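You operate a simulated robot arm through the tools that you are given. There is no shell and no other tool.

You run a simulated robot arm. Do the job below in one go: nothing can be reset, and whatever is moved stays where it is left.

## Task
Pick the large window off the big trolley and raise it to 130 cm.
Fine: cups FORWARD till TOUCH, grip, vacuum in the green band, balance it, then lift.

Only the result counts: the job must be done as asked and must still hold three seconds after the hand-in. Knocking over, shifting, dropping, spilling or breaking anything else fails it.

## Robot
A 7-joint arm with a fingered hand, fixed in place. Base frame: the origin is on the floor under the middle of its stand, x ahead of it, y to its left, z up. Readings come in mm, rad, newtons and seconds.
With the tool pointing down near the work surface it reaches from about 300 to 740 mm from the base axis. Its first joint turns from -2.897 to 2.897 rad. Payload 4 kg.
The tool frame sits at the grasp point between the pads (the TCP): z along the fingers, y along the line on which they close. The tips reach 26 mm beyond it. The gripper opens to 132 mm; its body begins 73 mm behind the TCP. The gripper is a hand of 4 fingers: y runs from the thumb to the fingers, the wrist lies at [0, 0, -239] in the tool frame, and closing takes about 1.5 s.
Orientation is that of the tool frame in the base frame, as a unit quaternion [x, y, z, w]. With the fingers straight down and closing along the base's y, the tool's x points along the base's -x, its y along +y and its z along -z.

## Interface
- The arm moves only by the tool jog_arm. Its argument "deltas" is a list that holds one entry, the list of rows, each a list of 7 numbers: the finger opening in cm, from 0 to 13.2, then the shift along the tool's x, y, z in cm, then the turn, a rotation vector about the tool's x, y, z in rad. In form: [[[gripper, tx, ty, tz, wx, wy, wz], ...]]. A call has 1 to 20 rows; each row shifts and turns the commanded pose from where the row before left it, along the tool's axes as they then stand. Rows are played at 5 a second. More than 50 mm and 0.15 rad between two rows, or a gripper value outside its range, and nothing of the call is played. A pose out of reach is approached as far as the arm can. The call stops where the force on the tool passes 40 N (or 10 N more than at its start, if that is more) or the arm is blocked; 0.2 s more then pass. The fingers move at their own pace (about 72 mm/s each) and stop on an object; they squeeze with about 26 N. The grip force told is the motor's: it shows also when the fingers shut on nothing. Time passes only in rows, and 0.2 s behind the last, so rows that do not move let the fingers close. It gives the time, the measured TCP pose, the force on the tool (base axes), the opening and the grip force at its end, in the units of the frame above (readings bear some noise), with the torque about the TCP (base axes, N m) and any sound that the robot's microphone picked up, and new pictures: "show" is both (left out), scene, wrist or none.
- Cameras (640 x 400 px; columns grow to the right, rows downward): "scene" is fixed at [400.4, 501.7, 1725.3]; the picture's right is [-0.97, -0.24, 0.00], its down [-0.18, 0.73, -0.66] and it looks along [0.16, -0.64, -0.75] (base axes); focal length 318 px, centre (320, 200). "wrist" rides on the gripper at [68, 2, -97] in the tool frame; the picture's right is [-0.03, 1.00, 0.00], its down [-0.82, -0.02, -0.58] and it looks along [-0.58, -0.01, 0.82] (tool axes); focal length 270 px, centre (320, 200). There is no depth. A picture from a camera that has moved, and an enlarged one, comes with that camera's place and axes in the base frame and with its lens.
- lift_body(by): slides the trunk up (or, below 0, down) by that many mm; the arm rides with it, the base frame stays. It gives what a move gives, with no picture.
- preshape(shape): the hand has 4 fingers and takes this shape, open, in about a second: jaw (thumb against the fingers, like two jaws); tri (thumb and two fingers); tip (a fingertip pinch); poke (one finger out to press); point (the index stretched); flat (the hand flat); cup (the hand cupped); fist (a fist). The gripper value then closes the fingers along that shape, each until it touches; the sizes above hold for jaw. It gives what a move gives, with no picture.
- inspect(camera, box): a new picture of the part [left, top, right, bottom] of that camera's present view, enlarged. It takes no simulated time.
- finish_job(): hands the job in; it is judged then, once.

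Nothing tells you positions but the pictures and the camera data. Unless the task says otherwise, let go and move clear before handing in.

The tools are called after "Call:" as name(argument=value, ...) on one line, values as JSON. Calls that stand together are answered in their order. jog_arm: Moves the arm, as the interface text tells. Its arguments: {"type":"object","properties":{"deltas":{"type":"array"},"show":{"type":"string","enum":["both","scene","wrist","none"]}},"required":["deltas"]} The other tools are called the same way: lift_body (by) moves the trunk up or down; preshape (shape) gives the hand a shape; inspect (camera, box) takes an enlarged picture of a part of a camera's view; finish_job () hands the job in.

At the start:

```text
time_s: 0.0
eef_pos: [413.4, -5.0, 1333.9]
ee_rot: [0.0, 1.0, 0.001, -0.001]
wrist_force: [0.1, -0.6, -0.4]
torque: [0.0, 0.0, -0.03]
width: 131.7
finger_force: 0.0
shape: jaw
trunk travel left (down, up): [-525.0, 65.0]
```

scene: 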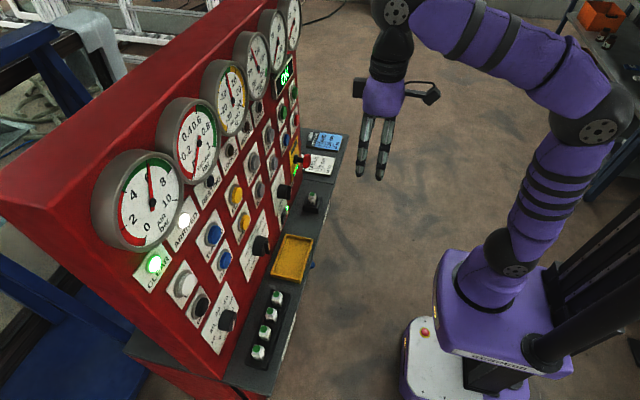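
wrist: 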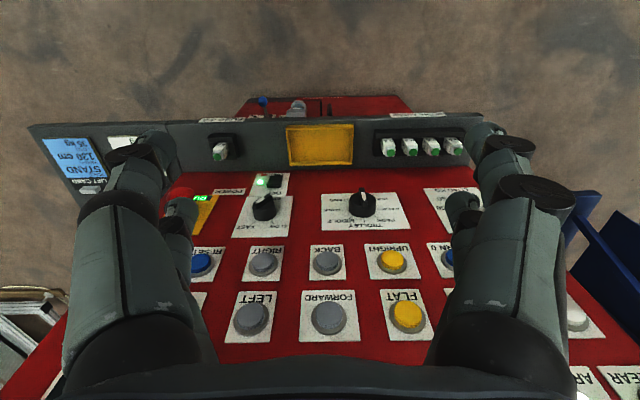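

I see a red control console with gauges, knobs, buttons and a display ahead of the arm. I'll take enlarged pictures to read the labels before touching anything.

Call:
inspect(camera="scene", box=[80, 180, 240, 380])

Call:
inspect(camera="scene", box=[200, 60, 360, 220])

Call:
inspect(camera="scene", box=[180, 200, 340, 380])

Call:
inspect(camera="scene", box=[80, 0, 320, 260])

Call:
inspect(camera="wrist", box=[20, 90, 300, 260])

Call:
inspect(camera="wrist", box=[180, 180, 460, 360])

Call:
inspect(camera="wrist", box=[360, 90, 640, 265])

```text
2.00 times, centred on (160, 280) of scene
camera zoom: at [400.4, 501.7, 1725.3], right [-0.97, -0.24, 0.0], down [-0.18, 0.73, -0.66], along [0.16, -0.64, -0.75], focal length 636 px, centre (640, 40)
```

zoom: 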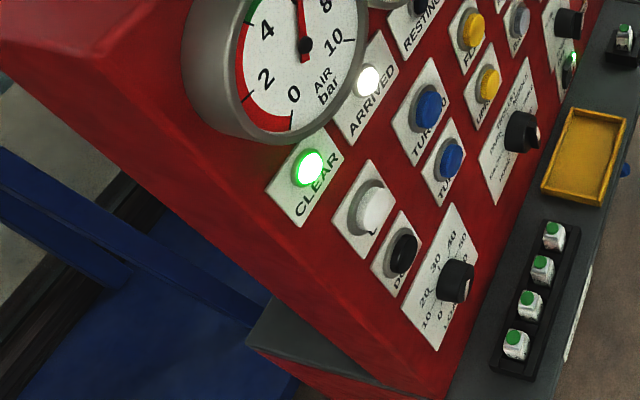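

```text
2.50 times, centred on (280, 140) of scene
camera zoom: at [400.4, 501.7, 1725.3], right [-0.97, -0.24, 0.0], down [-0.18, 0.73, -0.66], along [0.16, -0.64, -0.75], focal length 795 px, centre (420, 350)
```

zoom: 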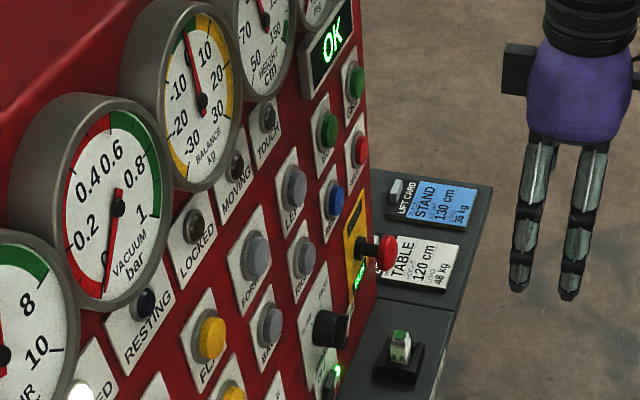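

```text
2.22 times, centred on (260, 290) of scene
camera zoom: at [400.4, 501.7, 1725.3], right [-0.97, -0.24, 0.0], down [-0.18, 0.73, -0.66], along [0.16, -0.64, -0.75], focal length 706 px, centre (453, 0)
```

zoom: 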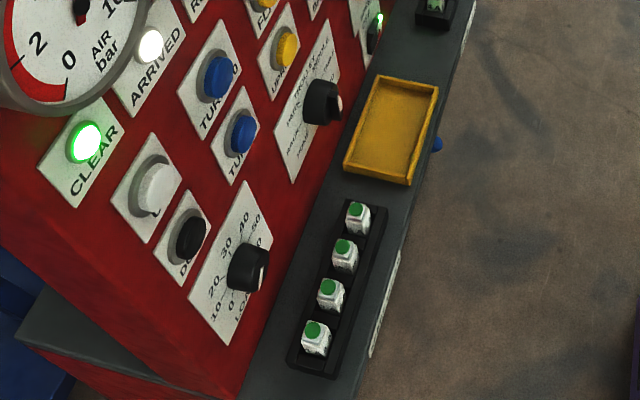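

```text
1.54 times, centred on (200, 130) of scene
camera zoom: at [400.4, 501.7, 1725.3], right [-0.97, -0.24, 0.0], down [-0.18, 0.73, -0.66], along [0.16, -0.64, -0.75], focal length 489 px, centre (505, 308)
```

zoom: 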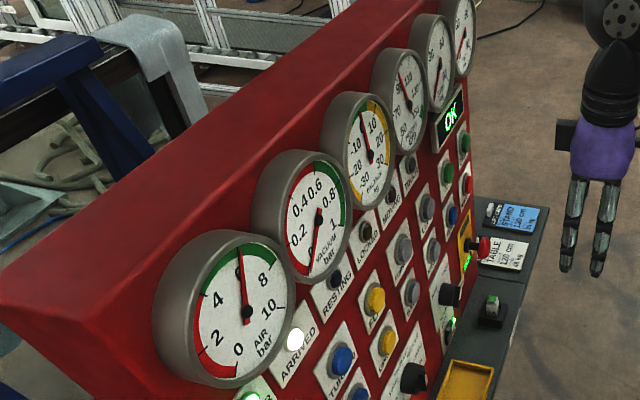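

```text
2.29 times, centred on (160, 175) of wrist
camera zoom: at [345.4, -4.9, 1432.1], right [0.03, 1.0, 0.0], down [0.82, -0.02, 0.58], along [0.58, -0.01, -0.82], focal length 618 px, centre (686, 257)
```

zoom: 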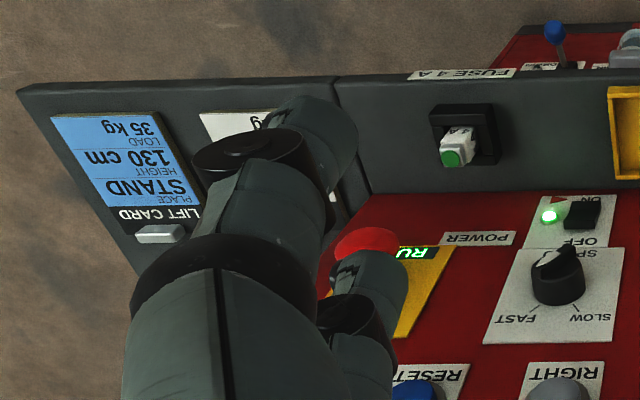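

```text
2.22 times, centred on (320, 270) of wrist
camera zoom: at [345.4, -4.9, 1432.1], right [0.03, 1.0, 0.0], down [0.82, -0.02, 0.58], along [0.58, -0.01, -0.82], focal length 601 px, centre (320, 44)
```

zoom: 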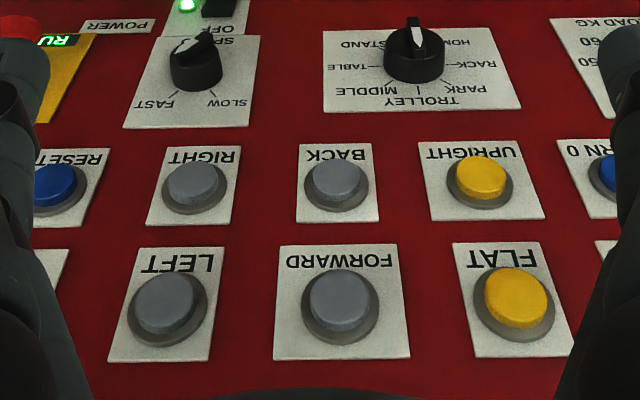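

```text
2.29 times, centred on (500, 178) of wrist
camera zoom: at [345.4, -4.9, 1432.1], right [0.03, 1.0, 0.0], down [0.82, -0.02, 0.58], along [0.58, -0.01, -0.82], focal length 618 px, centre (-91, 251)
```

zoom: 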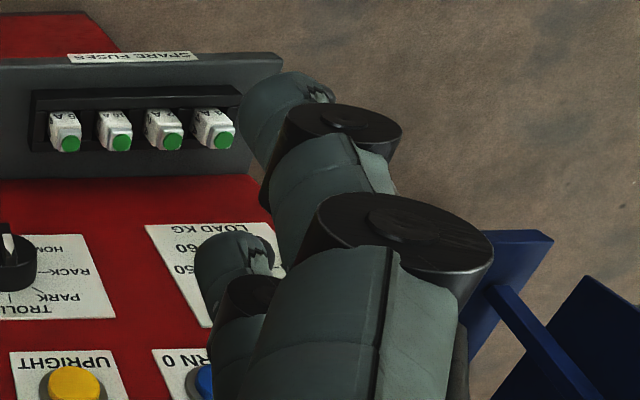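

The console faces the arm; I put FORWARD at about [685, 0, 1225] and the fuse ledge at about z = 830. Next I'll change to the poke shape, so the fingers block less of the view, and look again.

Call:
preshape(shape="poke")

Call:
jog_arm(deltas=[[[0, 0, 0, 0, 0, -0.14, 0], [0, 0, 0, 0, 0, -0.14, 0], [0, 0, 0, 0, 0, -0.14, 0], [0, 0, 0, 0, 0, -0.1, 0]]])

```text
time_s: 0.9
eef_pos: [412.8, -6.5, 1334.2]
ee_rot: [0.0, 1.0, 0.0, 0.0]
wrist_force: [0.5, -0.1, -0.7]
torque: [0.0, 0.0, 0.02]
width: 0.0
finger_force: 0.1
shape: poke
trunk travel left (down, up): [-525.0, 65.0]
```

```text
time_s: 1.9
eef_pos: [412.9, -5.8, 1334.0]
ee_rot: [0.0, 0.966, 0.0, 0.259]
wrist_force: [0.2, -0.2, 0.6]
torque: [0.04, 0.0, 0.0]
width: 0.1
finger_force: 25.9
shape: jaw
trunk travel left (down, up): [-525.0, 65.0]
camera wrist: at [306.0, -5.0, 1385.3], right [0.02, 1.0, 0.01], down [0.42, -0.02, 0.91], along [0.91, -0.02, -0.42], focal length 270 px, centre (320, 200)
```

scene: 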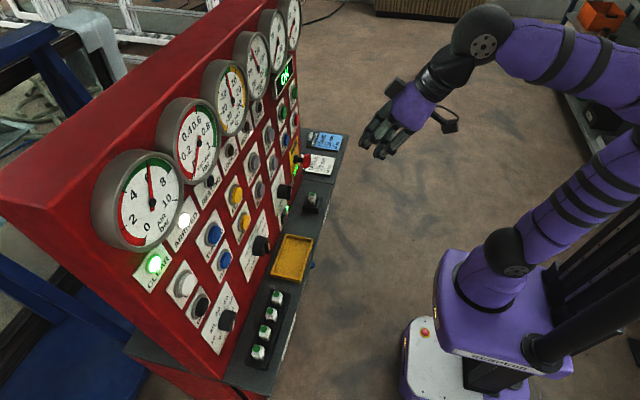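
wrist: 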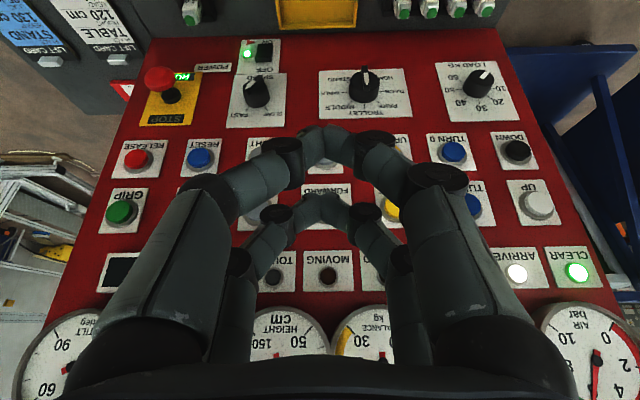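

The panel is easier to read now, but the gripper value of 0 returned the hand to a closed jaw. I'll set poke again and test it with the opening value at its maximum.

Call:
preshape(shape="poke")

Call:
jog_arm(deltas=[[[13.2, 0, 0, -2, 0, 0, 0], [13.2, 0, 0, -2, 0, 0, 0]]])

```text
time_s: 2.8
eef_pos: [413.2, -5.9, 1334.5]
ee_rot: [0.0, 0.966, 0.0, 0.258]
wrist_force: [-0.2, -0.2, -0.1]
torque: [0.01, -0.04, 0.01]
width: 0.0
finger_force: 0.1
shape: poke
trunk travel left (down, up): [-525.0, 65.0]
```

```text
time_s: 3.4
eef_pos: [394.3, -5.2, 1368.7]
ee_rot: [0.001, 0.966, -0.001, 0.257]
wrist_force: [0.2, 1.0, -0.4]
torque: [0.0, 0.01, -0.01]
width: 0.0
finger_force: 0.2
shape: poke
trunk travel left (down, up): [-525.0, 65.0]
camera wrist: at [286.6, -5.1, 1420.2], right [0.02, 1.0, 0.01], down [0.42, -0.02, 0.91], along [0.91, -0.02, -0.42], focal length 270 px, centre (320, 200)
```

scene: 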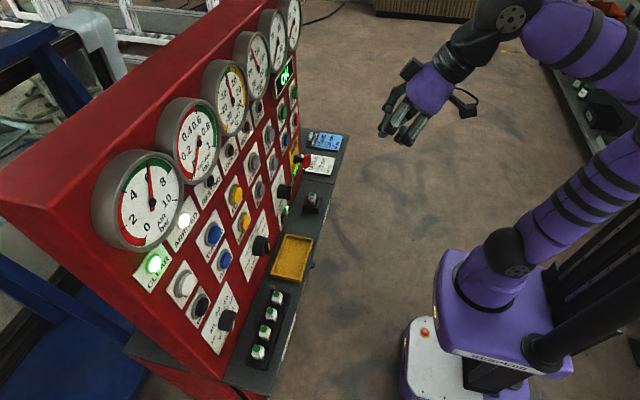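
wrist: 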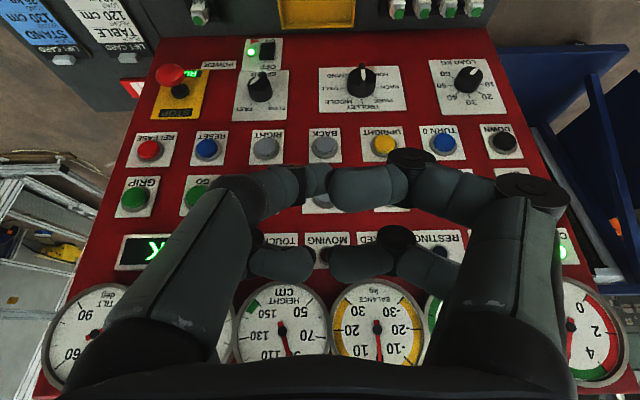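

With 13.2 the hand stays in poke. I'll wait for it to settle, then look closely at the hand to find the poking fingertip.

Call:
jog_arm(deltas=[[[13.2, 0, 0, 0, 0, 0, 0], [13.2, 0, 0, 0, 0, 0, 0], [13.2, 0, 0, 0, 0, 0, 0], [13.2, 0, 0, 0, 0, 0, 0], [13.2, 0, 0, 0, 0, 0, 0]]], show="wrist")

Call:
inspect(camera="scene", box=[340, 30, 500, 150])

```text
time_s: 4.6
eef_pos: [393.3, -5.4, 1369.5]
ee_rot: [0.0, 0.966, 0.0, 0.257]
wrist_force: [-1.0, -0.8, -0.3]
torque: [-0.02, -0.02, -0.01]
width: 0.0
finger_force: 0.0
shape: poke
trunk travel left (down, up): [-525.0, 65.0]
camera wrist: at [286.9, -5.1, 1420.0], right [0.02, 1.0, 0.01], down [0.42, -0.02, 0.91], along [0.91, -0.01, -0.42], focal length 270 px, centre (320, 200)
```

wrist: 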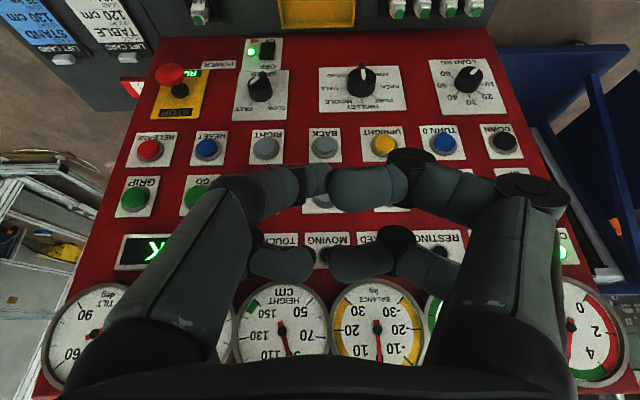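

```text
3.33 times, centred on (420, 90) of scene
camera zoom: at [400.4, 501.7, 1725.3], right [-0.97, -0.24, 0.0], down [-0.18, 0.73, -0.66], along [0.16, -0.64, -0.75], focal length 1059 px, centre (-13, 567)
```

zoom: 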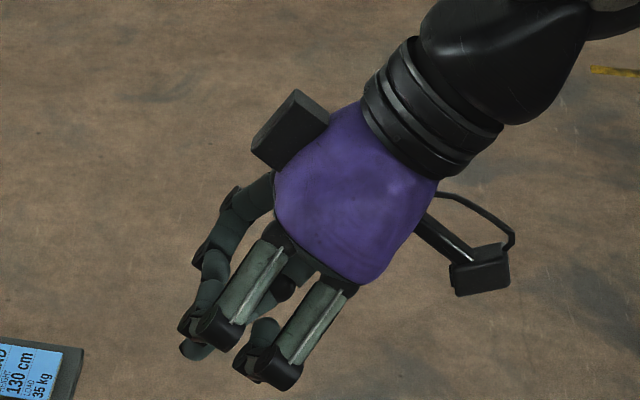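

All four digits look bent here, so I can't tell which finger pokes. I'll compare the poke shape before any jog with the point shape.

Call:
preshape(shape="point")

Call:
inspect(camera="scene", box=[340, 30, 500, 180])

Call:
inspect(camera="wrist", box=[0, 0, 640, 400])

Call:
preshape(shape="poke")

Call:
inspect(camera="scene", box=[340, 30, 500, 180])

Call:
inspect(camera="wrist", box=[0, 0, 640, 400])

```text
time_s: 5.5
eef_pos: [394.4, -6.2, 1370.0]
ee_rot: [0.0, 0.966, 0.0, 0.257]
wrist_force: [0.1, -0.3, -0.1]
torque: [-0.01, 0.01, -0.01]
width: 0.1
finger_force: 0.1
shape: point
trunk travel left (down, up): [-525.0, 65.0]
```

```text
2.67 times, centred on (420, 105) of scene
camera zoom: at [400.4, 501.7, 1725.3], right [-0.97, -0.24, 0.0], down [-0.18, 0.73, -0.66], along [0.16, -0.64, -0.75], focal length 848 px, centre (53, 453)
```

zoom: 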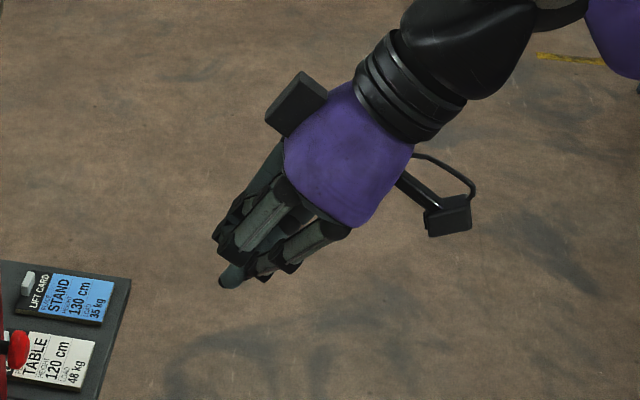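

```text
1.00 times, centred on (320, 200) of wrist (not enlarged: the box is as wide or as high as the picture)
camera zoom: at [286.9, -5.1, 1420.0], right [0.02, 1.0, 0.01], down [0.42, -0.02, 0.91], along [0.91, -0.01, -0.42], focal length 270 px, centre (320, 200)
```

zoom: 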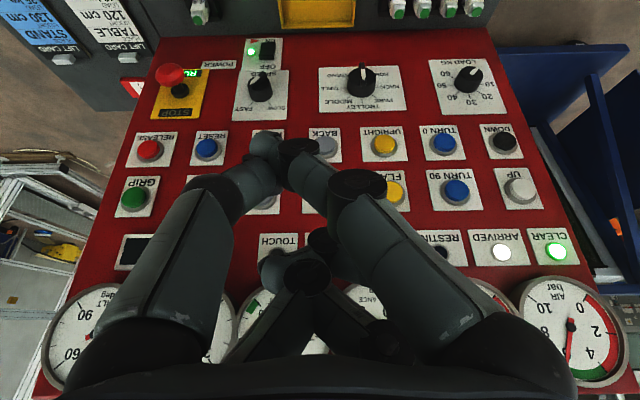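

```text
time_s: 6.4
eef_pos: [393.9, -6.4, 1369.8]
ee_rot: [0.0, 0.966, 0.001, 0.257]
wrist_force: [-0.3, -0.1, 0.7]
torque: [0.01, 0.0, -0.01]
width: 0.0
finger_force: 0.1
shape: poke
trunk travel left (down, up): [-525.0, 65.0]
```

```text
2.67 times, centred on (420, 105) of scene
camera zoom: at [400.4, 501.7, 1725.3], right [-0.97, -0.24, 0.0], down [-0.18, 0.73, -0.66], along [0.16, -0.64, -0.75], focal length 848 px, centre (53, 453)
```

zoom: 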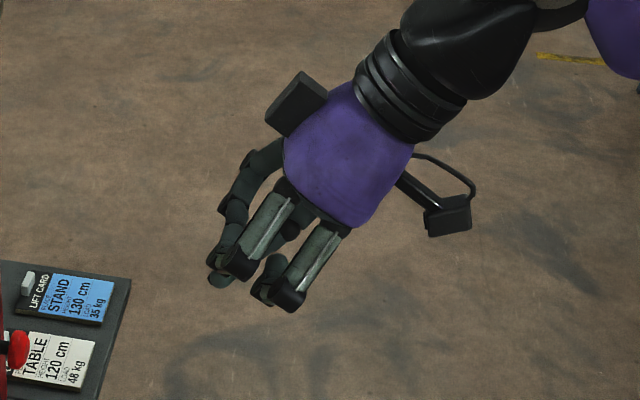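

```text
1.00 times, centred on (320, 200) of wrist (not enlarged: the box is as wide or as high as the picture)
camera zoom: at [286.9, -5.1, 1420.0], right [0.02, 1.0, 0.01], down [0.42, -0.02, 0.91], along [0.91, -0.01, -0.42], focal length 270 px, centre (320, 200)
```

zoom: 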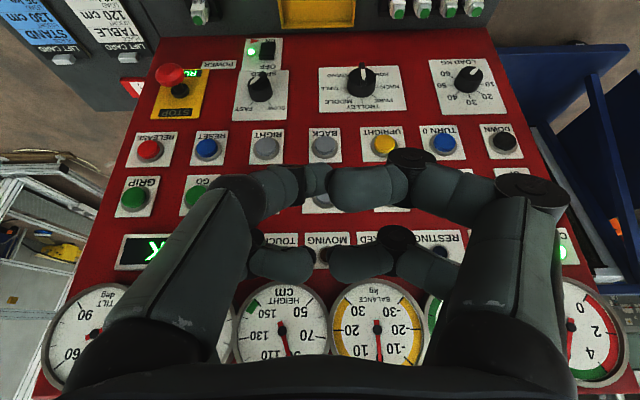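

I'm still working out where the tip is in each shape, so I'll zoom in closely on the hand in poke and then in tip.

Call:
inspect(camera="scene", box=[380, 80, 440, 120])

Call:
inspect(camera="wrist", box=[180, 120, 500, 320])

Call:
preshape(shape="tip")

Call:
inspect(camera="scene", box=[370, 60, 460, 120])

Call:
inspect(camera="wrist", box=[0, 0, 640, 400])

Call:
preshape(shape="point")

Call:
inspect(camera="scene", box=[380, 80, 440, 120])

Call:
inspect(camera="wrist", box=[180, 120, 500, 320])

```text
10.00 times, centred on (410, 100) of scene
camera zoom: at [400.4, 501.7, 1725.3], right [-0.97, -0.24, 0.0], down [-0.18, 0.73, -0.66], along [0.16, -0.64, -0.75], focal length 3178 px, centre (-580, 1200)
```

zoom: 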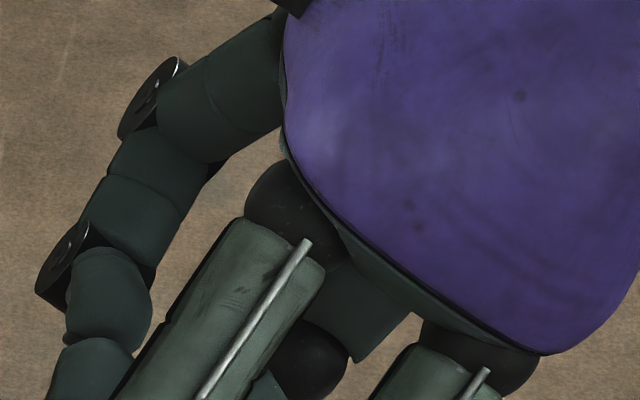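

```text
2.00 times, centred on (340, 220) of wrist
camera zoom: at [286.9, -5.1, 1420.0], right [0.02, 1.0, 0.01], down [0.42, -0.02, 0.91], along [0.91, -0.01, -0.42], focal length 541 px, centre (280, 160)
```

zoom: 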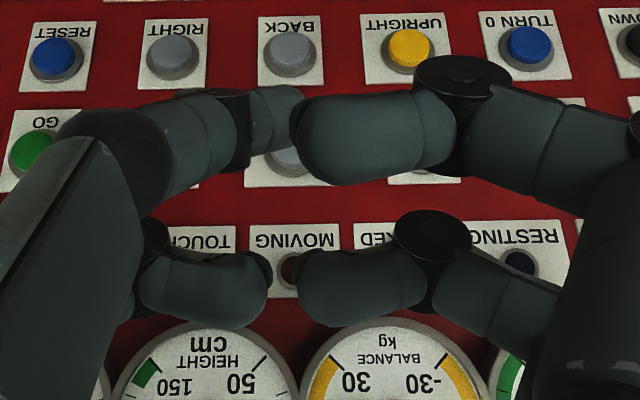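

```text
time_s: 7.3
eef_pos: [394.3, -5.3, 1369.7]
ee_rot: [0.0, 0.966, 0.0, 0.257]
wrist_force: [-0.1, -0.2, -0.2]
torque: [0.0, 0.01, 0.0]
width: 131.7
finger_force: 0.0
shape: tip
trunk travel left (down, up): [-525.0, 65.0]
```

```text
6.67 times, centred on (415, 90) of scene
camera zoom: at [400.4, 501.7, 1725.3], right [-0.97, -0.24, 0.0], down [-0.18, 0.73, -0.66], along [0.16, -0.64, -0.75], focal length 2119 px, centre (-313, 933)
```

zoom: 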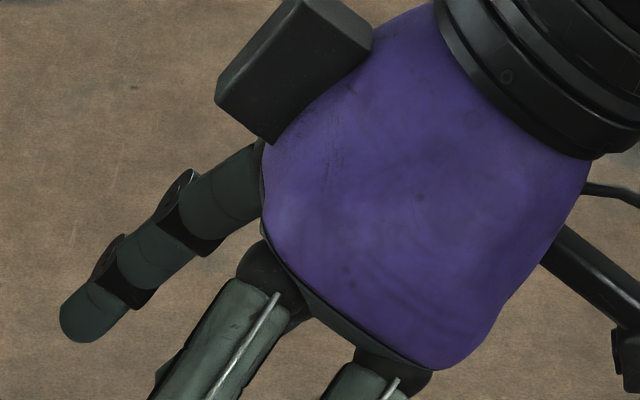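

```text
1.00 times, centred on (320, 200) of wrist (not enlarged: the box is as wide or as high as the picture)
camera zoom: at [286.9, -5.1, 1420.0], right [0.02, 1.0, 0.01], down [0.42, -0.02, 0.91], along [0.91, -0.01, -0.42], focal length 270 px, centre (320, 200)
```

zoom: 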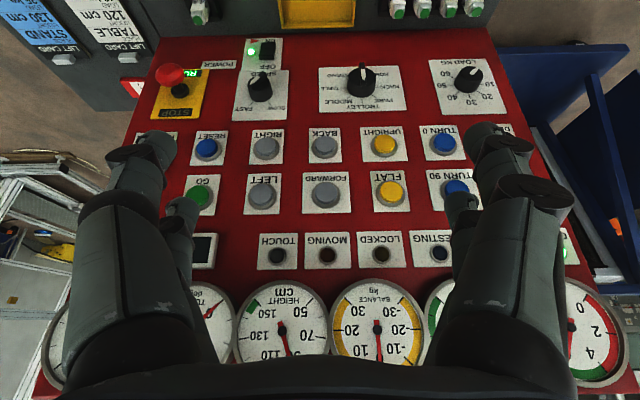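

```text
time_s: 8.2
eef_pos: [394.6, -5.7, 1369.3]
ee_rot: [0.0, 0.966, 0.0, 0.258]
wrist_force: [-0.5, 0.3, 0.1]
torque: [0.01, 0.02, 0.01]
width: 0.0
finger_force: 0.0
shape: point
trunk travel left (down, up): [-525.0, 65.0]
```

```text
10.00 times, centred on (410, 100) of scene
camera zoom: at [400.4, 501.7, 1725.3], right [-0.97, -0.24, 0.0], down [-0.18, 0.73, -0.66], along [0.16, -0.64, -0.75], focal length 3178 px, centre (-580, 1200)
```

zoom: 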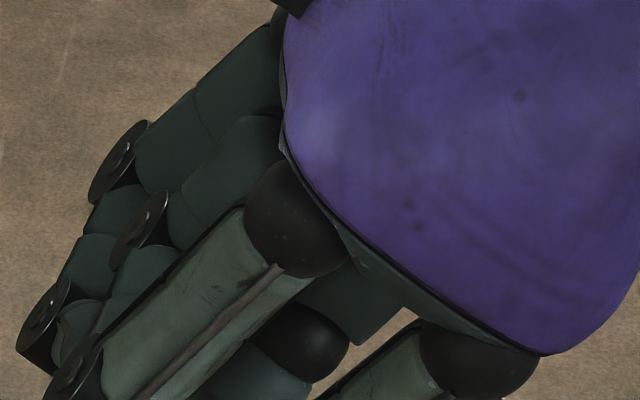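

```text
2.00 times, centred on (340, 220) of wrist
camera zoom: at [286.9, -5.1, 1420.0], right [0.02, 1.0, 0.01], down [0.42, -0.02, 0.91], along [0.91, -0.01, -0.42], focal length 541 px, centre (280, 160)
```

zoom: 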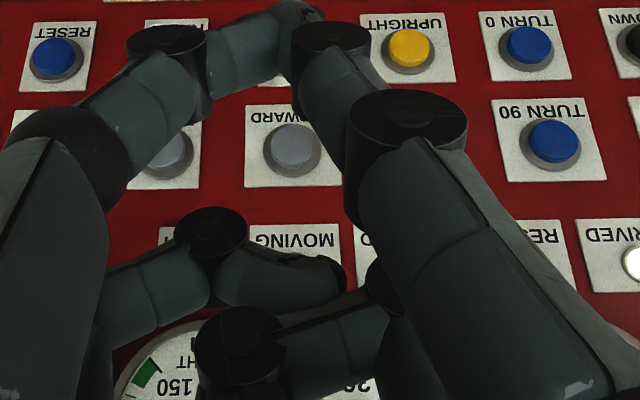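

Now the layout is clear: gauges on top, then a lamp row, two button rows, a knob row and the ledge. I'll open the hand and zoom in on the labels and instruments.

Call:
preshape(shape="fist")

Call:
inspect(camera="wrist", box=[0, 0, 640, 400])

Call:
inspect(camera="wrist", box=[0, 0, 320, 200])

Call:
inspect(camera="wrist", box=[300, 0, 620, 200])

Call:
inspect(camera="wrist", box=[220, 30, 420, 130])

Call:
inspect(camera="wrist", box=[420, 40, 580, 140])

```text
time_s: 9.1
eef_pos: [392.8, -5.3, 1368.7]
ee_rot: [0.0, 0.966, 0.0, 0.257]
wrist_force: [0.7, 0.0, 0.4]
torque: [-0.02, 0.0, -0.01]
width: 0.0
finger_force: 0.1
shape: fist
trunk travel left (down, up): [-525.0, 65.0]
```

```text
1.00 times, centred on (320, 200) of wrist (not enlarged: the box is as wide or as high as the picture)
camera zoom: at [286.9, -5.1, 1420.0], right [0.02, 1.0, 0.01], down [0.42, -0.02, 0.91], along [0.91, -0.01, -0.42], focal length 270 px, centre (320, 200)
```

zoom: 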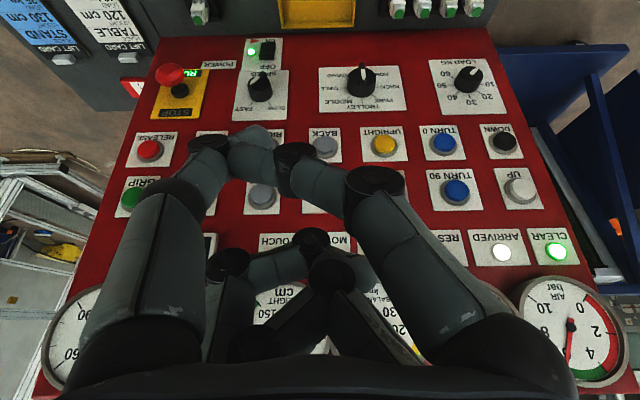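

```text
2.00 times, centred on (160, 100) of wrist
camera zoom: at [286.9, -5.1, 1420.0], right [0.02, 1.0, 0.01], down [0.42, -0.02, 0.91], along [0.91, -0.01, -0.42], focal length 541 px, centre (640, 400)
```

zoom: 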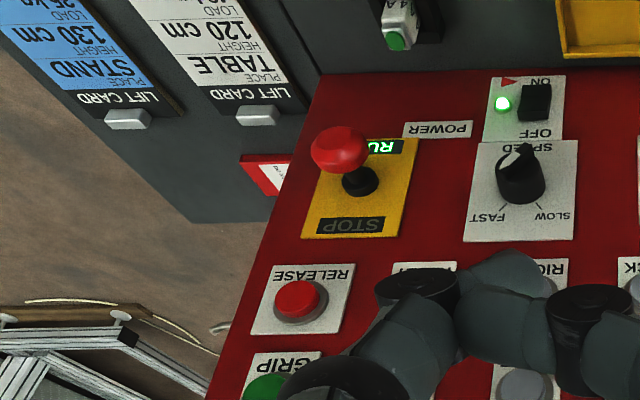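

```text
2.00 times, centred on (460, 100) of wrist
camera zoom: at [286.9, -5.1, 1420.0], right [0.02, 1.0, 0.01], down [0.42, -0.02, 0.91], along [0.91, -0.01, -0.42], focal length 541 px, centre (40, 400)
```

zoom: 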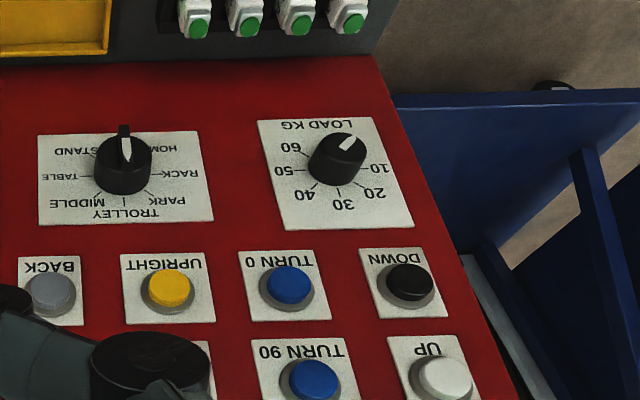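

```text
3.20 times, centred on (320, 80) of wrist
camera zoom: at [286.9, -5.1, 1420.0], right [0.02, 1.0, 0.01], down [0.42, -0.02, 0.91], along [0.91, -0.01, -0.42], focal length 865 px, centre (320, 584)
```

zoom: 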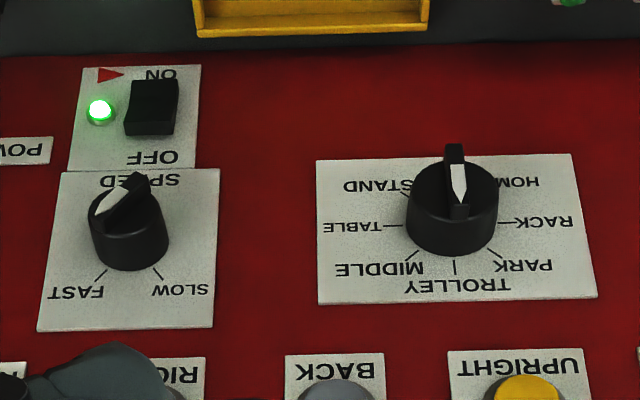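

```text
4.00 times, centred on (500, 90) of wrist
camera zoom: at [286.9, -5.1, 1420.0], right [0.02, 1.0, 0.01], down [0.42, -0.02, 0.91], along [0.91, -0.01, -0.42], focal length 1081 px, centre (-400, 640)
```

zoom: 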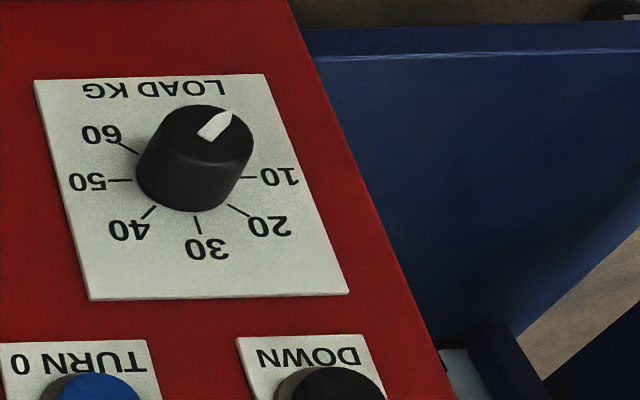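

PLACE-type knob already points to TROLLEY, SPEED points to FAST, LOAD KG is at 0, and CLEAR and ARRIVED are lit. Next I'll raise the hand and tilt it to look over the console and find the windows and trolleys.

Call:
preshape(shape="tip")

Call:
jog_arm(deltas=[[[13.2, -3.5, 0, -2, 0, -0.1, 0], [13.2, -3.5, 0, -2, 0, -0.1, 0], [13.2, -3.5, 0, -2, 0, -0.1, 0], [13.2, -3.5, 0, -2, 0, -0.1, 0], [13.2, -4, 0, 0, 0, 0, 0], [13.2, -4, 0, 0, 0, 0, 0]]])

```text
time_s: 10.0
eef_pos: [394.7, -5.3, 1369.5]
ee_rot: [0.0, 0.966, 0.0, 0.257]
wrist_force: [-0.3, -0.1, 0.2]
torque: [0.01, -0.01, 0.01]
width: 131.7
finger_force: 0.0
shape: tip
trunk travel left (down, up): [-525.0, 65.0]
```

```text
time_s: 11.4
eef_pos: [506.4, -5.7, 1579.7]
ee_rot: [0.0, 0.897, 0.0, 0.442]
wrist_force: [-0.1, 0.3, 0.0]
torque: [-0.01, 0.04, 0.03]
width: 131.8
finger_force: 0.0
shape: tip
trunk travel left (down, up): [-525.0, 65.0]
camera wrist: at [386.8, -5.9, 1585.1], right [0.02, 1.0, 0.02], down [0.04, -0.02, 1.0], along [1.0, -0.01, -0.04], focal length 270 px, centre (320, 200)
```

scene: 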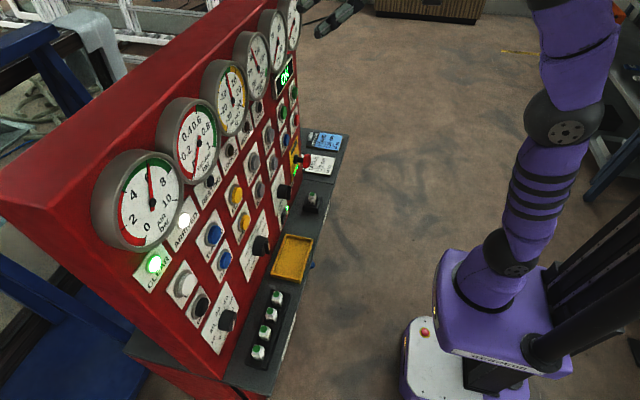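
wrist: 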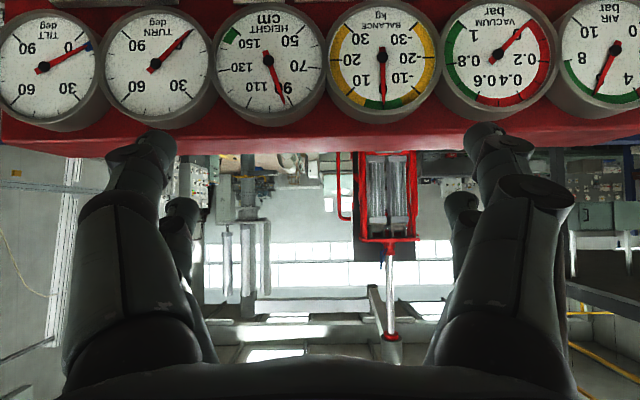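

I can read the gauges upside down and see the lifter behind the console. I'll zoom in on both.

Call:
inspect(camera="wrist", box=[0, 0, 330, 140])

Call:
inspect(camera="wrist", box=[320, 0, 640, 140])

Call:
inspect(camera="wrist", box=[180, 140, 480, 340])

Call:
inspect(camera="wrist", box=[0, 140, 160, 400])

Call:
inspect(camera="scene", box=[0, 0, 240, 150])

```text
1.94 times, centred on (165, 70) of wrist
camera zoom: at [386.8, -5.9, 1585.1], right [0.02, 1.0, 0.02], down [0.04, -0.02, 1.0], along [1.0, -0.01, -0.04], focal length 524 px, centre (621, 452)
```

zoom: 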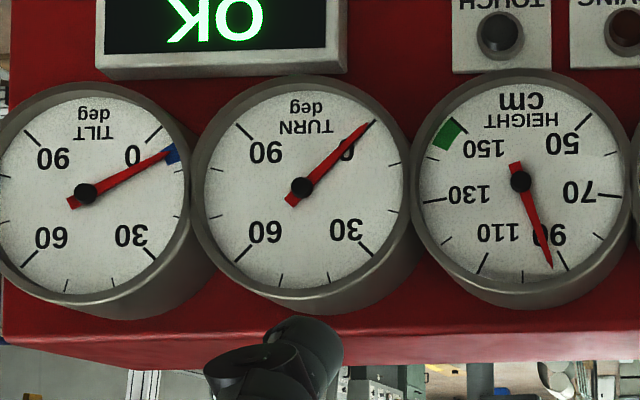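

```text
2.00 times, centred on (480, 70) of wrist
camera zoom: at [386.8, -5.9, 1585.1], right [0.02, 1.0, 0.02], down [0.04, -0.02, 1.0], along [1.0, -0.01, -0.04], focal length 541 px, centre (0, 460)
```

zoom: 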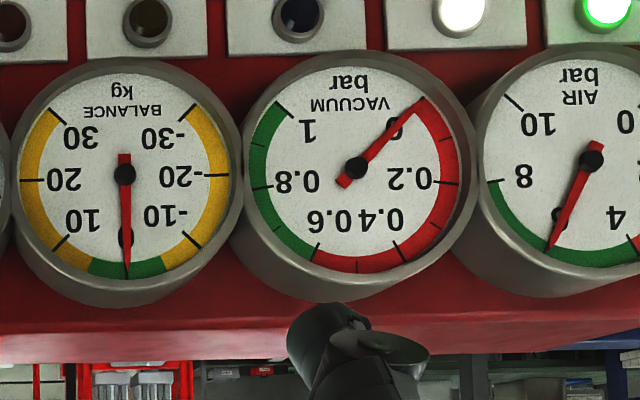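

```text
2.00 times, centred on (330, 240) of wrist
camera zoom: at [386.8, -5.9, 1585.1], right [0.02, 1.0, 0.02], down [0.04, -0.02, 1.0], along [1.0, -0.01, -0.04], focal length 541 px, centre (300, 120)
```

zoom: 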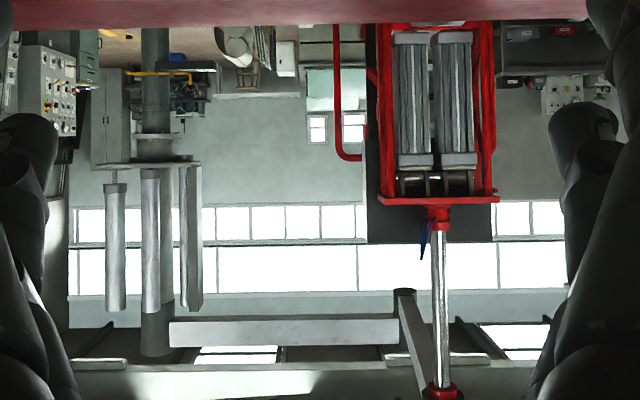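

```text
1.54 times, centred on (80, 270) of wrist
camera zoom: at [386.8, -5.9, 1585.1], right [0.02, 1.0, 0.02], down [0.04, -0.02, 1.0], along [1.0, -0.01, -0.04], focal length 416 px, centre (689, 92)
```

zoom: 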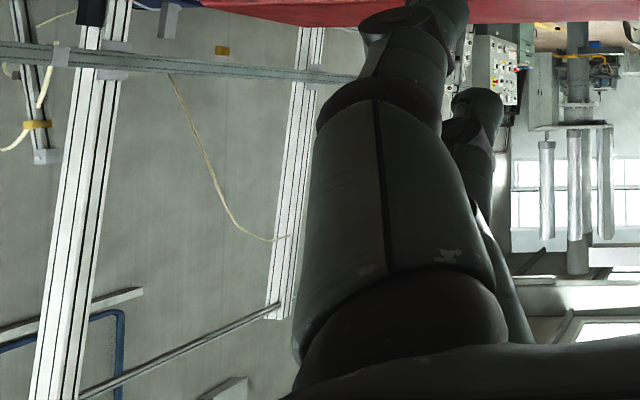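

```text
2.67 times, centred on (120, 75) of scene
camera zoom: at [400.4, 501.7, 1725.3], right [-0.97, -0.24, 0.0], down [-0.18, 0.73, -0.66], along [0.16, -0.64, -0.75], focal length 848 px, centre (853, 533)
```

zoom: 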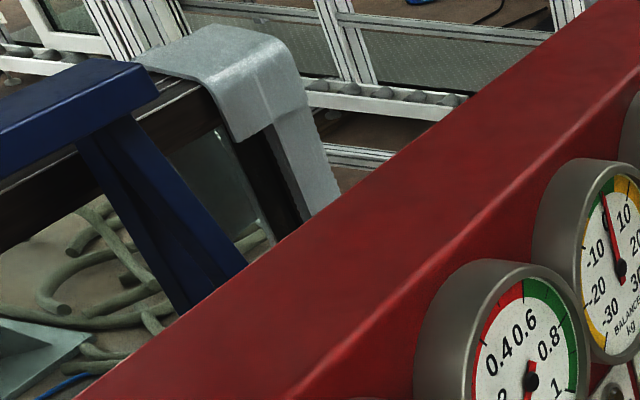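

The machine reads 6 bar air, no vacuum, balance 0, height about 92 cm, turn 0, and tilt on its blue mark. I want to see the window and cups themselves, so I'll raise the trunk and look down over the console top.

Call:
lift_body(by=65)

Call:
jog_arm(deltas=[[[13.2, -3.9, 0, -1.1, 0, 0, 0], [13.2, -3.9, 0, -1.1, 0, 0, 0], [13.2, -3.9, 0, -1.1, 0, 0, 0], [13.2, -3.9, 0, -1.1, 0, 0, 0], [13.2, 0, 0, 0, 0, 0.14, 0], [13.2, 0, 0, 0, 0, 0.14, 0], [13.2, 0, 0, 0, 0, 0.14, 0], [13.2, 0, 0, 0, 0, 0.14, 0]]])

```text
time_s: 12.4
eef_pos: [501.9, -5.1, 1646.3]
ee_rot: [0.0, 0.896, 0.0, 0.444]
wrist_force: [0.0, -0.4, -0.7]
torque: [-0.03, -0.01, -0.02]
width: 131.7
finger_force: 0.0
shape: tip
trunk travel left (down, up): [-590.0, 0.0]
```

```text
time_s: 14.2
eef_pos: [434.5, -1.3, 1585.5]
ee_rot: [0.0, 0.967, -0.001, 0.254]
wrist_force: [-1.2, 0.9, -0.1]
torque: [-0.02, -0.06, -0.04]
width: 131.9
finger_force: 0.0
shape: tip
out of reach, approached as far as the arm can: row 1, 2, 3, 4, 5, 6, 7, 8
trunk travel left (down, up): [-590.0, 0.0]
camera wrist: at [328.1, -0.4, 1637.3], right [0.02, 1.0, 0.01], down [0.43, -0.02, 0.9], along [0.9, -0.01, -0.43], focal length 270 px, centre (320, 200)
```

scene: 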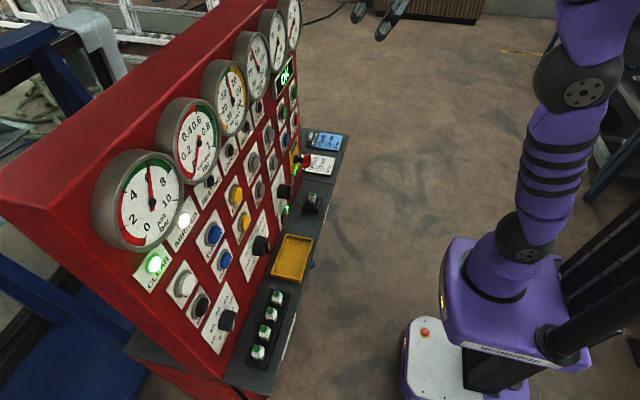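
wrist: 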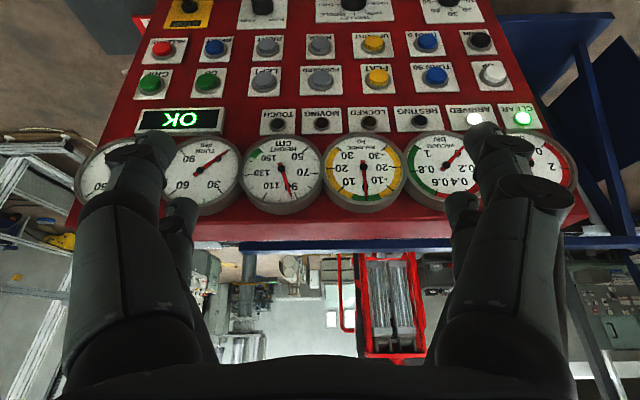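

The arm can't reach higher, but a blue trolley bar shows just behind the console. I'll come back within reach and look from the left side, around the console, to see the window and cups.

Call:
jog_arm(deltas=[[[13.2, 4.0, 0, 1.0, 0, 0, 0], [13.2, 4.0, 0, 1.0, 0, 0, 0], [13.2, 4.0, 0, 1.0, 0, 0, 0]]], show="none")

```text
time_s: 15.0
eef_pos: [344.2, -2.4, 1500.2]
ee_rot: [0.0, 0.967, 0.0, 0.255]
wrist_force: [0.7, -0.3, 0.2]
torque: [-0.01, 0.02, 0.03]
width: 132.2
finger_force: 0.0
shape: tip
trunk travel left (down, up): [-590.0, 0.0]
```

The move started from the measured pose, which makes planning simple. Now I'll go left by about 400 mm.

Call:
jog_arm(deltas=[[[13.2, 0, 4.5, 0, 0, 0, 0], [13.2, 0, 4.5, 0, 0, 0, 0], [13.2, 0, 4.5, 0, 0, 0, 0], [13.2, 0, 4.5, 0, 0, 0, 0], [13.2, 0, 4.5, 0, 0, 0, 0], [13.2, 0, 4.5, 0, 0, 0, 0], [13.2, 0, 4.5, 0, 0, 0, 0], [13.2, 0, 4.5, 0, 0, 0, 0], [13.2, 0, 4.5, 0, 0, 0, 0], [13.2, 0, 0, 0, 0.068, 0, 0.122], [13.2, 0, 0, 0, 0.068, 0, 0.122], [13.2, 0, 0, 0, 0.068, 0, 0.122]]])

```text
time_s: 17.6
eef_pos: [348.2, 361.6, 1479.5]
ee_rot: [0.072, 0.97, -0.04, 0.229]
wrist_force: [0.7, -1.0, -0.1]
torque: [0.06, 0.04, 0.0]
width: 131.7
finger_force: 0.1
shape: tip
out of reach, approached as far as the arm can: row 9, 10, 11, 12
trunk travel left (down, up): [-590.0, 0.0]
camera wrist: at [245.7, 381.2, 1536.0], right [0.18, 0.98, -0.03], down [0.47, -0.06, 0.88], along [0.87, -0.17, -0.47], focal length 270 px, centre (320, 200)
```

scene: 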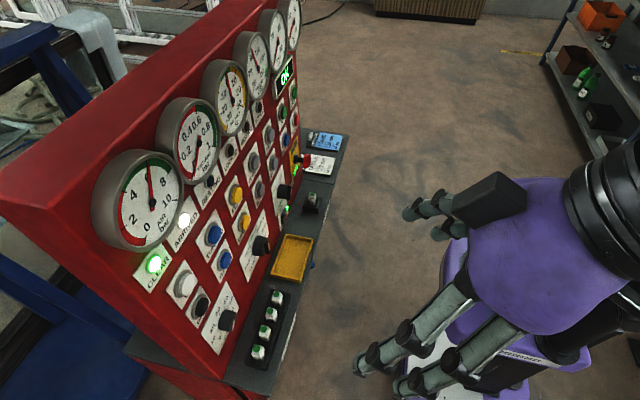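
wrist: 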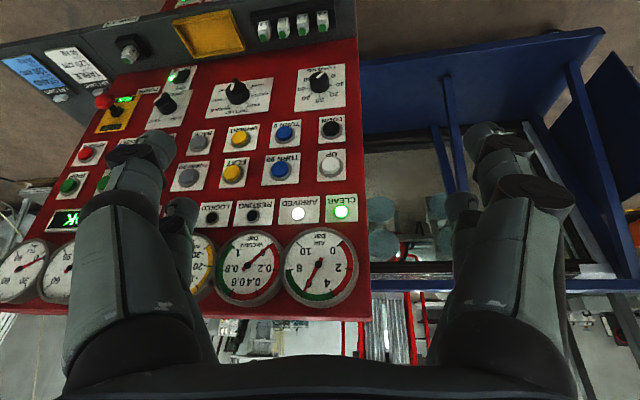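

From here I can see the blue trolley with suction cups beyond a window frame. I'll zoom in on it.

Call:
inspect(camera="wrist", box=[350, 20, 640, 300])

Call:
inspect(camera="wrist", box=[350, 160, 480, 300])

Call:
inspect(camera="wrist", box=[0, 0, 200, 130])

Call:
inspect(camera="wrist", box=[100, 60, 360, 230])

```text
1.43 times, centred on (495, 160) of wrist
camera zoom: at [245.7, 381.2, 1536.0], right [0.18, 0.98, -0.03], down [0.47, -0.06, 0.88], along [0.87, -0.17, -0.47], focal length 386 px, centre (70, 257)
```

zoom: 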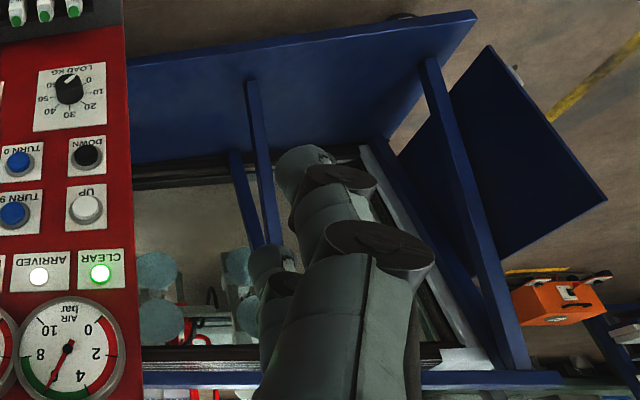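

```text
2.86 times, centred on (415, 230) of wrist
camera zoom: at [245.7, 381.2, 1536.0], right [0.18, 0.98, -0.03], down [0.47, -0.06, 0.88], along [0.87, -0.17, -0.47], focal length 772 px, centre (49, 114)
```

zoom: 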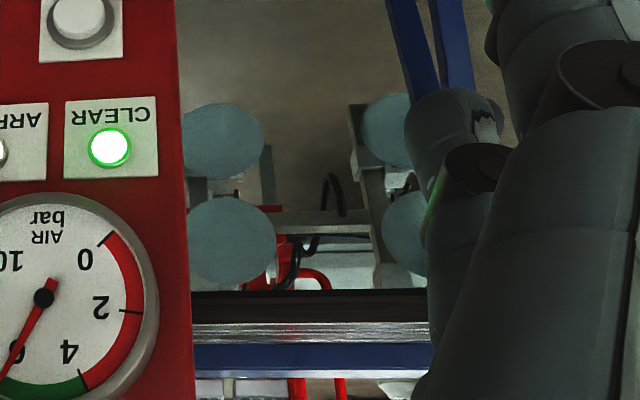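

```text
3.08 times, centred on (100, 65) of wrist
camera zoom: at [245.7, 381.2, 1536.0], right [0.18, 0.98, -0.03], down [0.47, -0.06, 0.88], along [0.87, -0.17, -0.47], focal length 832 px, centre (997, 615)
```

zoom: 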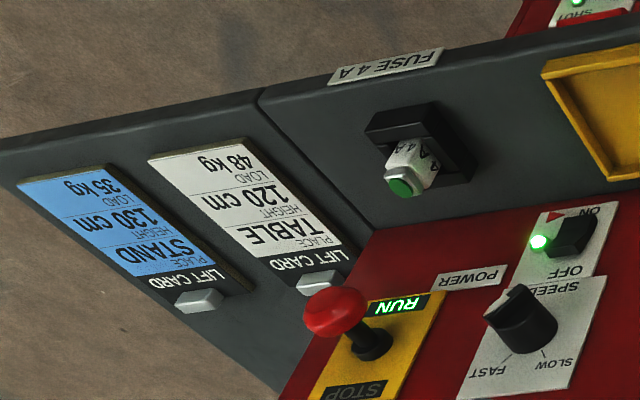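

```text
2.35 times, centred on (230, 145) of wrist
camera zoom: at [245.7, 381.2, 1536.0], right [0.18, 0.98, -0.03], down [0.47, -0.06, 0.88], along [0.87, -0.17, -0.47], focal length 636 px, centre (532, 329)
```

zoom: 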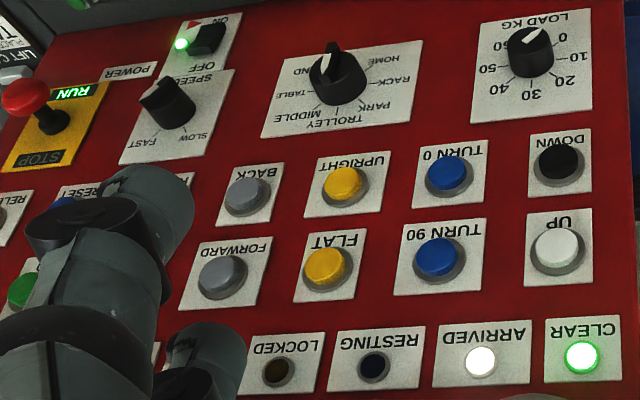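

The window is a large dark-framed pane leaning on the blue trolley, with the four cups facing it from the far side, so FORWARD brings them to the glass. I'll bring the hand back in front of the panel, pointing straight at it, and then check where the fingertips are.

Call:
jog_arm(deltas=[[[13.2, -1.12, -3.6, 2.69, 0, 0, 0], [13.2, -1.12, -3.6, 2.69, 0, 0, 0], [13.2, -1.12, -3.6, 2.69, 0, 0, 0], [13.2, -1.12, -3.6, 2.69, 0, 0, 0], [13.2, -1.12, -3.6, 2.69, 0, 0, 0], [13.2, -1.12, -3.6, 2.69, 0, 0, 0], [13.2, -1.12, -3.6, 2.69, 0, 0, 0], [13.2, -1.12, -3.6, 2.69, 0, 0, 0], [13.2, -1.12, -3.6, 2.69, 0, 0, 0], [13.2, 0, 0, 0, -0.0209, -0.138, -0.006], [13.2, 0, 0, 0, -0.0209, -0.138, -0.006], [13.2, 0, 0, 0, -0.0209, -0.138, -0.006], [13.2, 0, 0, 0, -0.0209, -0.138, -0.006], [13.2, 0, 0, 0, -0.0209, -0.138, -0.006], [13.2, 0, 0, 0, -0.0209, -0.138, -0.006], [13.2, 0, 0, 0, -0.0209, -0.138, -0.006], [13.2, 0, 0, 0, -0.0209, -0.138, -0.006]]])

```text
time_s: 21.1
eef_pos: [475.8, 139.5, 1312.7]
ee_rot: [-0.104, 0.756, 0.117, 0.636]
wrist_force: [0.7, -0.6, -0.5]
torque: [0.03, 0.0, 0.01]
width: 131.9
finger_force: 0.1
shape: tip
out of reach, approached as far as the arm can: row 17
trunk travel left (down, up): [-590.0, 0.0]
stopped in row 17: the arm was blocked; the commanded pose is now the measured one
camera wrist: at [373.5, 109.5, 1262.0], right [-0.3, 0.95, 0.07], down [-0.4, -0.19, 0.9], along [0.87, 0.24, 0.43], focal length 270 px, centre (320, 200)
```

scene: 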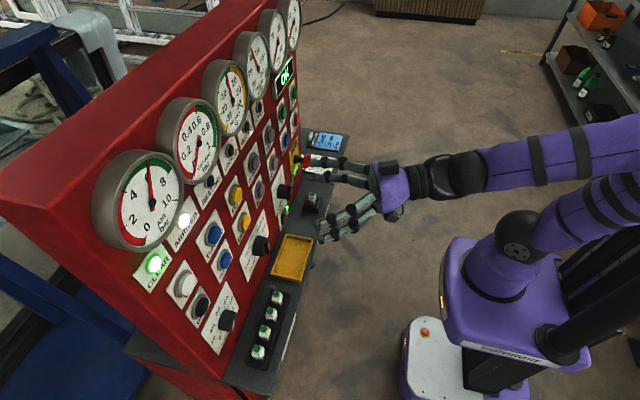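
wrist: 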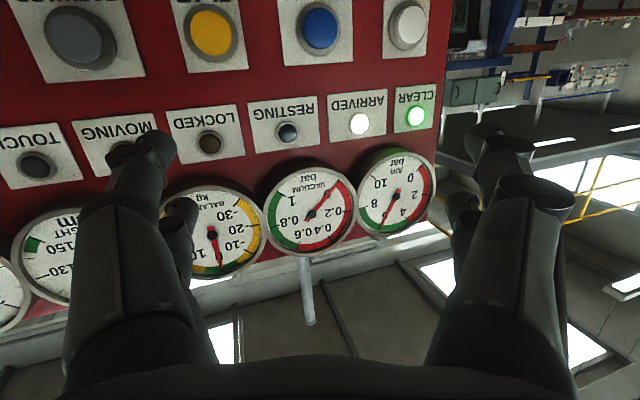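

The arm stopped on a joint limit partway, ending yawed at y = 140 without touching anything. I'll slide back to y = 0 and straighten the tool in small steps.

Call:
jog_arm(deltas=[[[13.2, 0.04, -4.41, -1.43, 0, 0, 0], [13.2, 0.04, -4.41, -1.43, 0, 0, 0], [13.2, 0.04, -4.41, -1.43, 0, 0, 0], [13.2, 0, 0, 0, 0.104, -0.056, -0.006], [13.2, 0, 0, 0, 0.104, -0.056, -0.006], [13.2, 0, 0, 0, 0.104, -0.056, -0.006]]])

```text
time_s: 22.5
eef_pos: [497.1, -4.1, 1333.8]
ee_rot: [0.0, 0.709, -0.002, 0.706]
wrist_force: [0.4, 0.1, 0.3]
torque: [-0.06, -0.03, -0.01]
width: 132.1
finger_force: 0.0
shape: tip
out of reach, approached as far as the arm can: row 4, 5, 6
trunk travel left (down, up): [-590.0, 0.0]
camera wrist: at [400.3, -2.8, 1267.4], right [0.0, 1.0, 0.02], down [-0.57, -0.02, 0.82], along [0.82, -0.02, 0.57], focal length 270 px, centre (320, 200)
```

scene: 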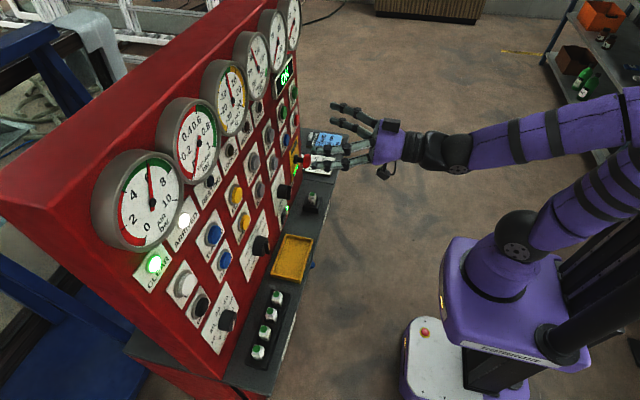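
wrist: 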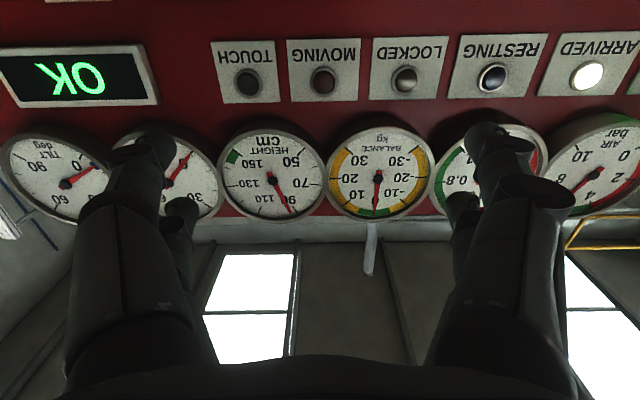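

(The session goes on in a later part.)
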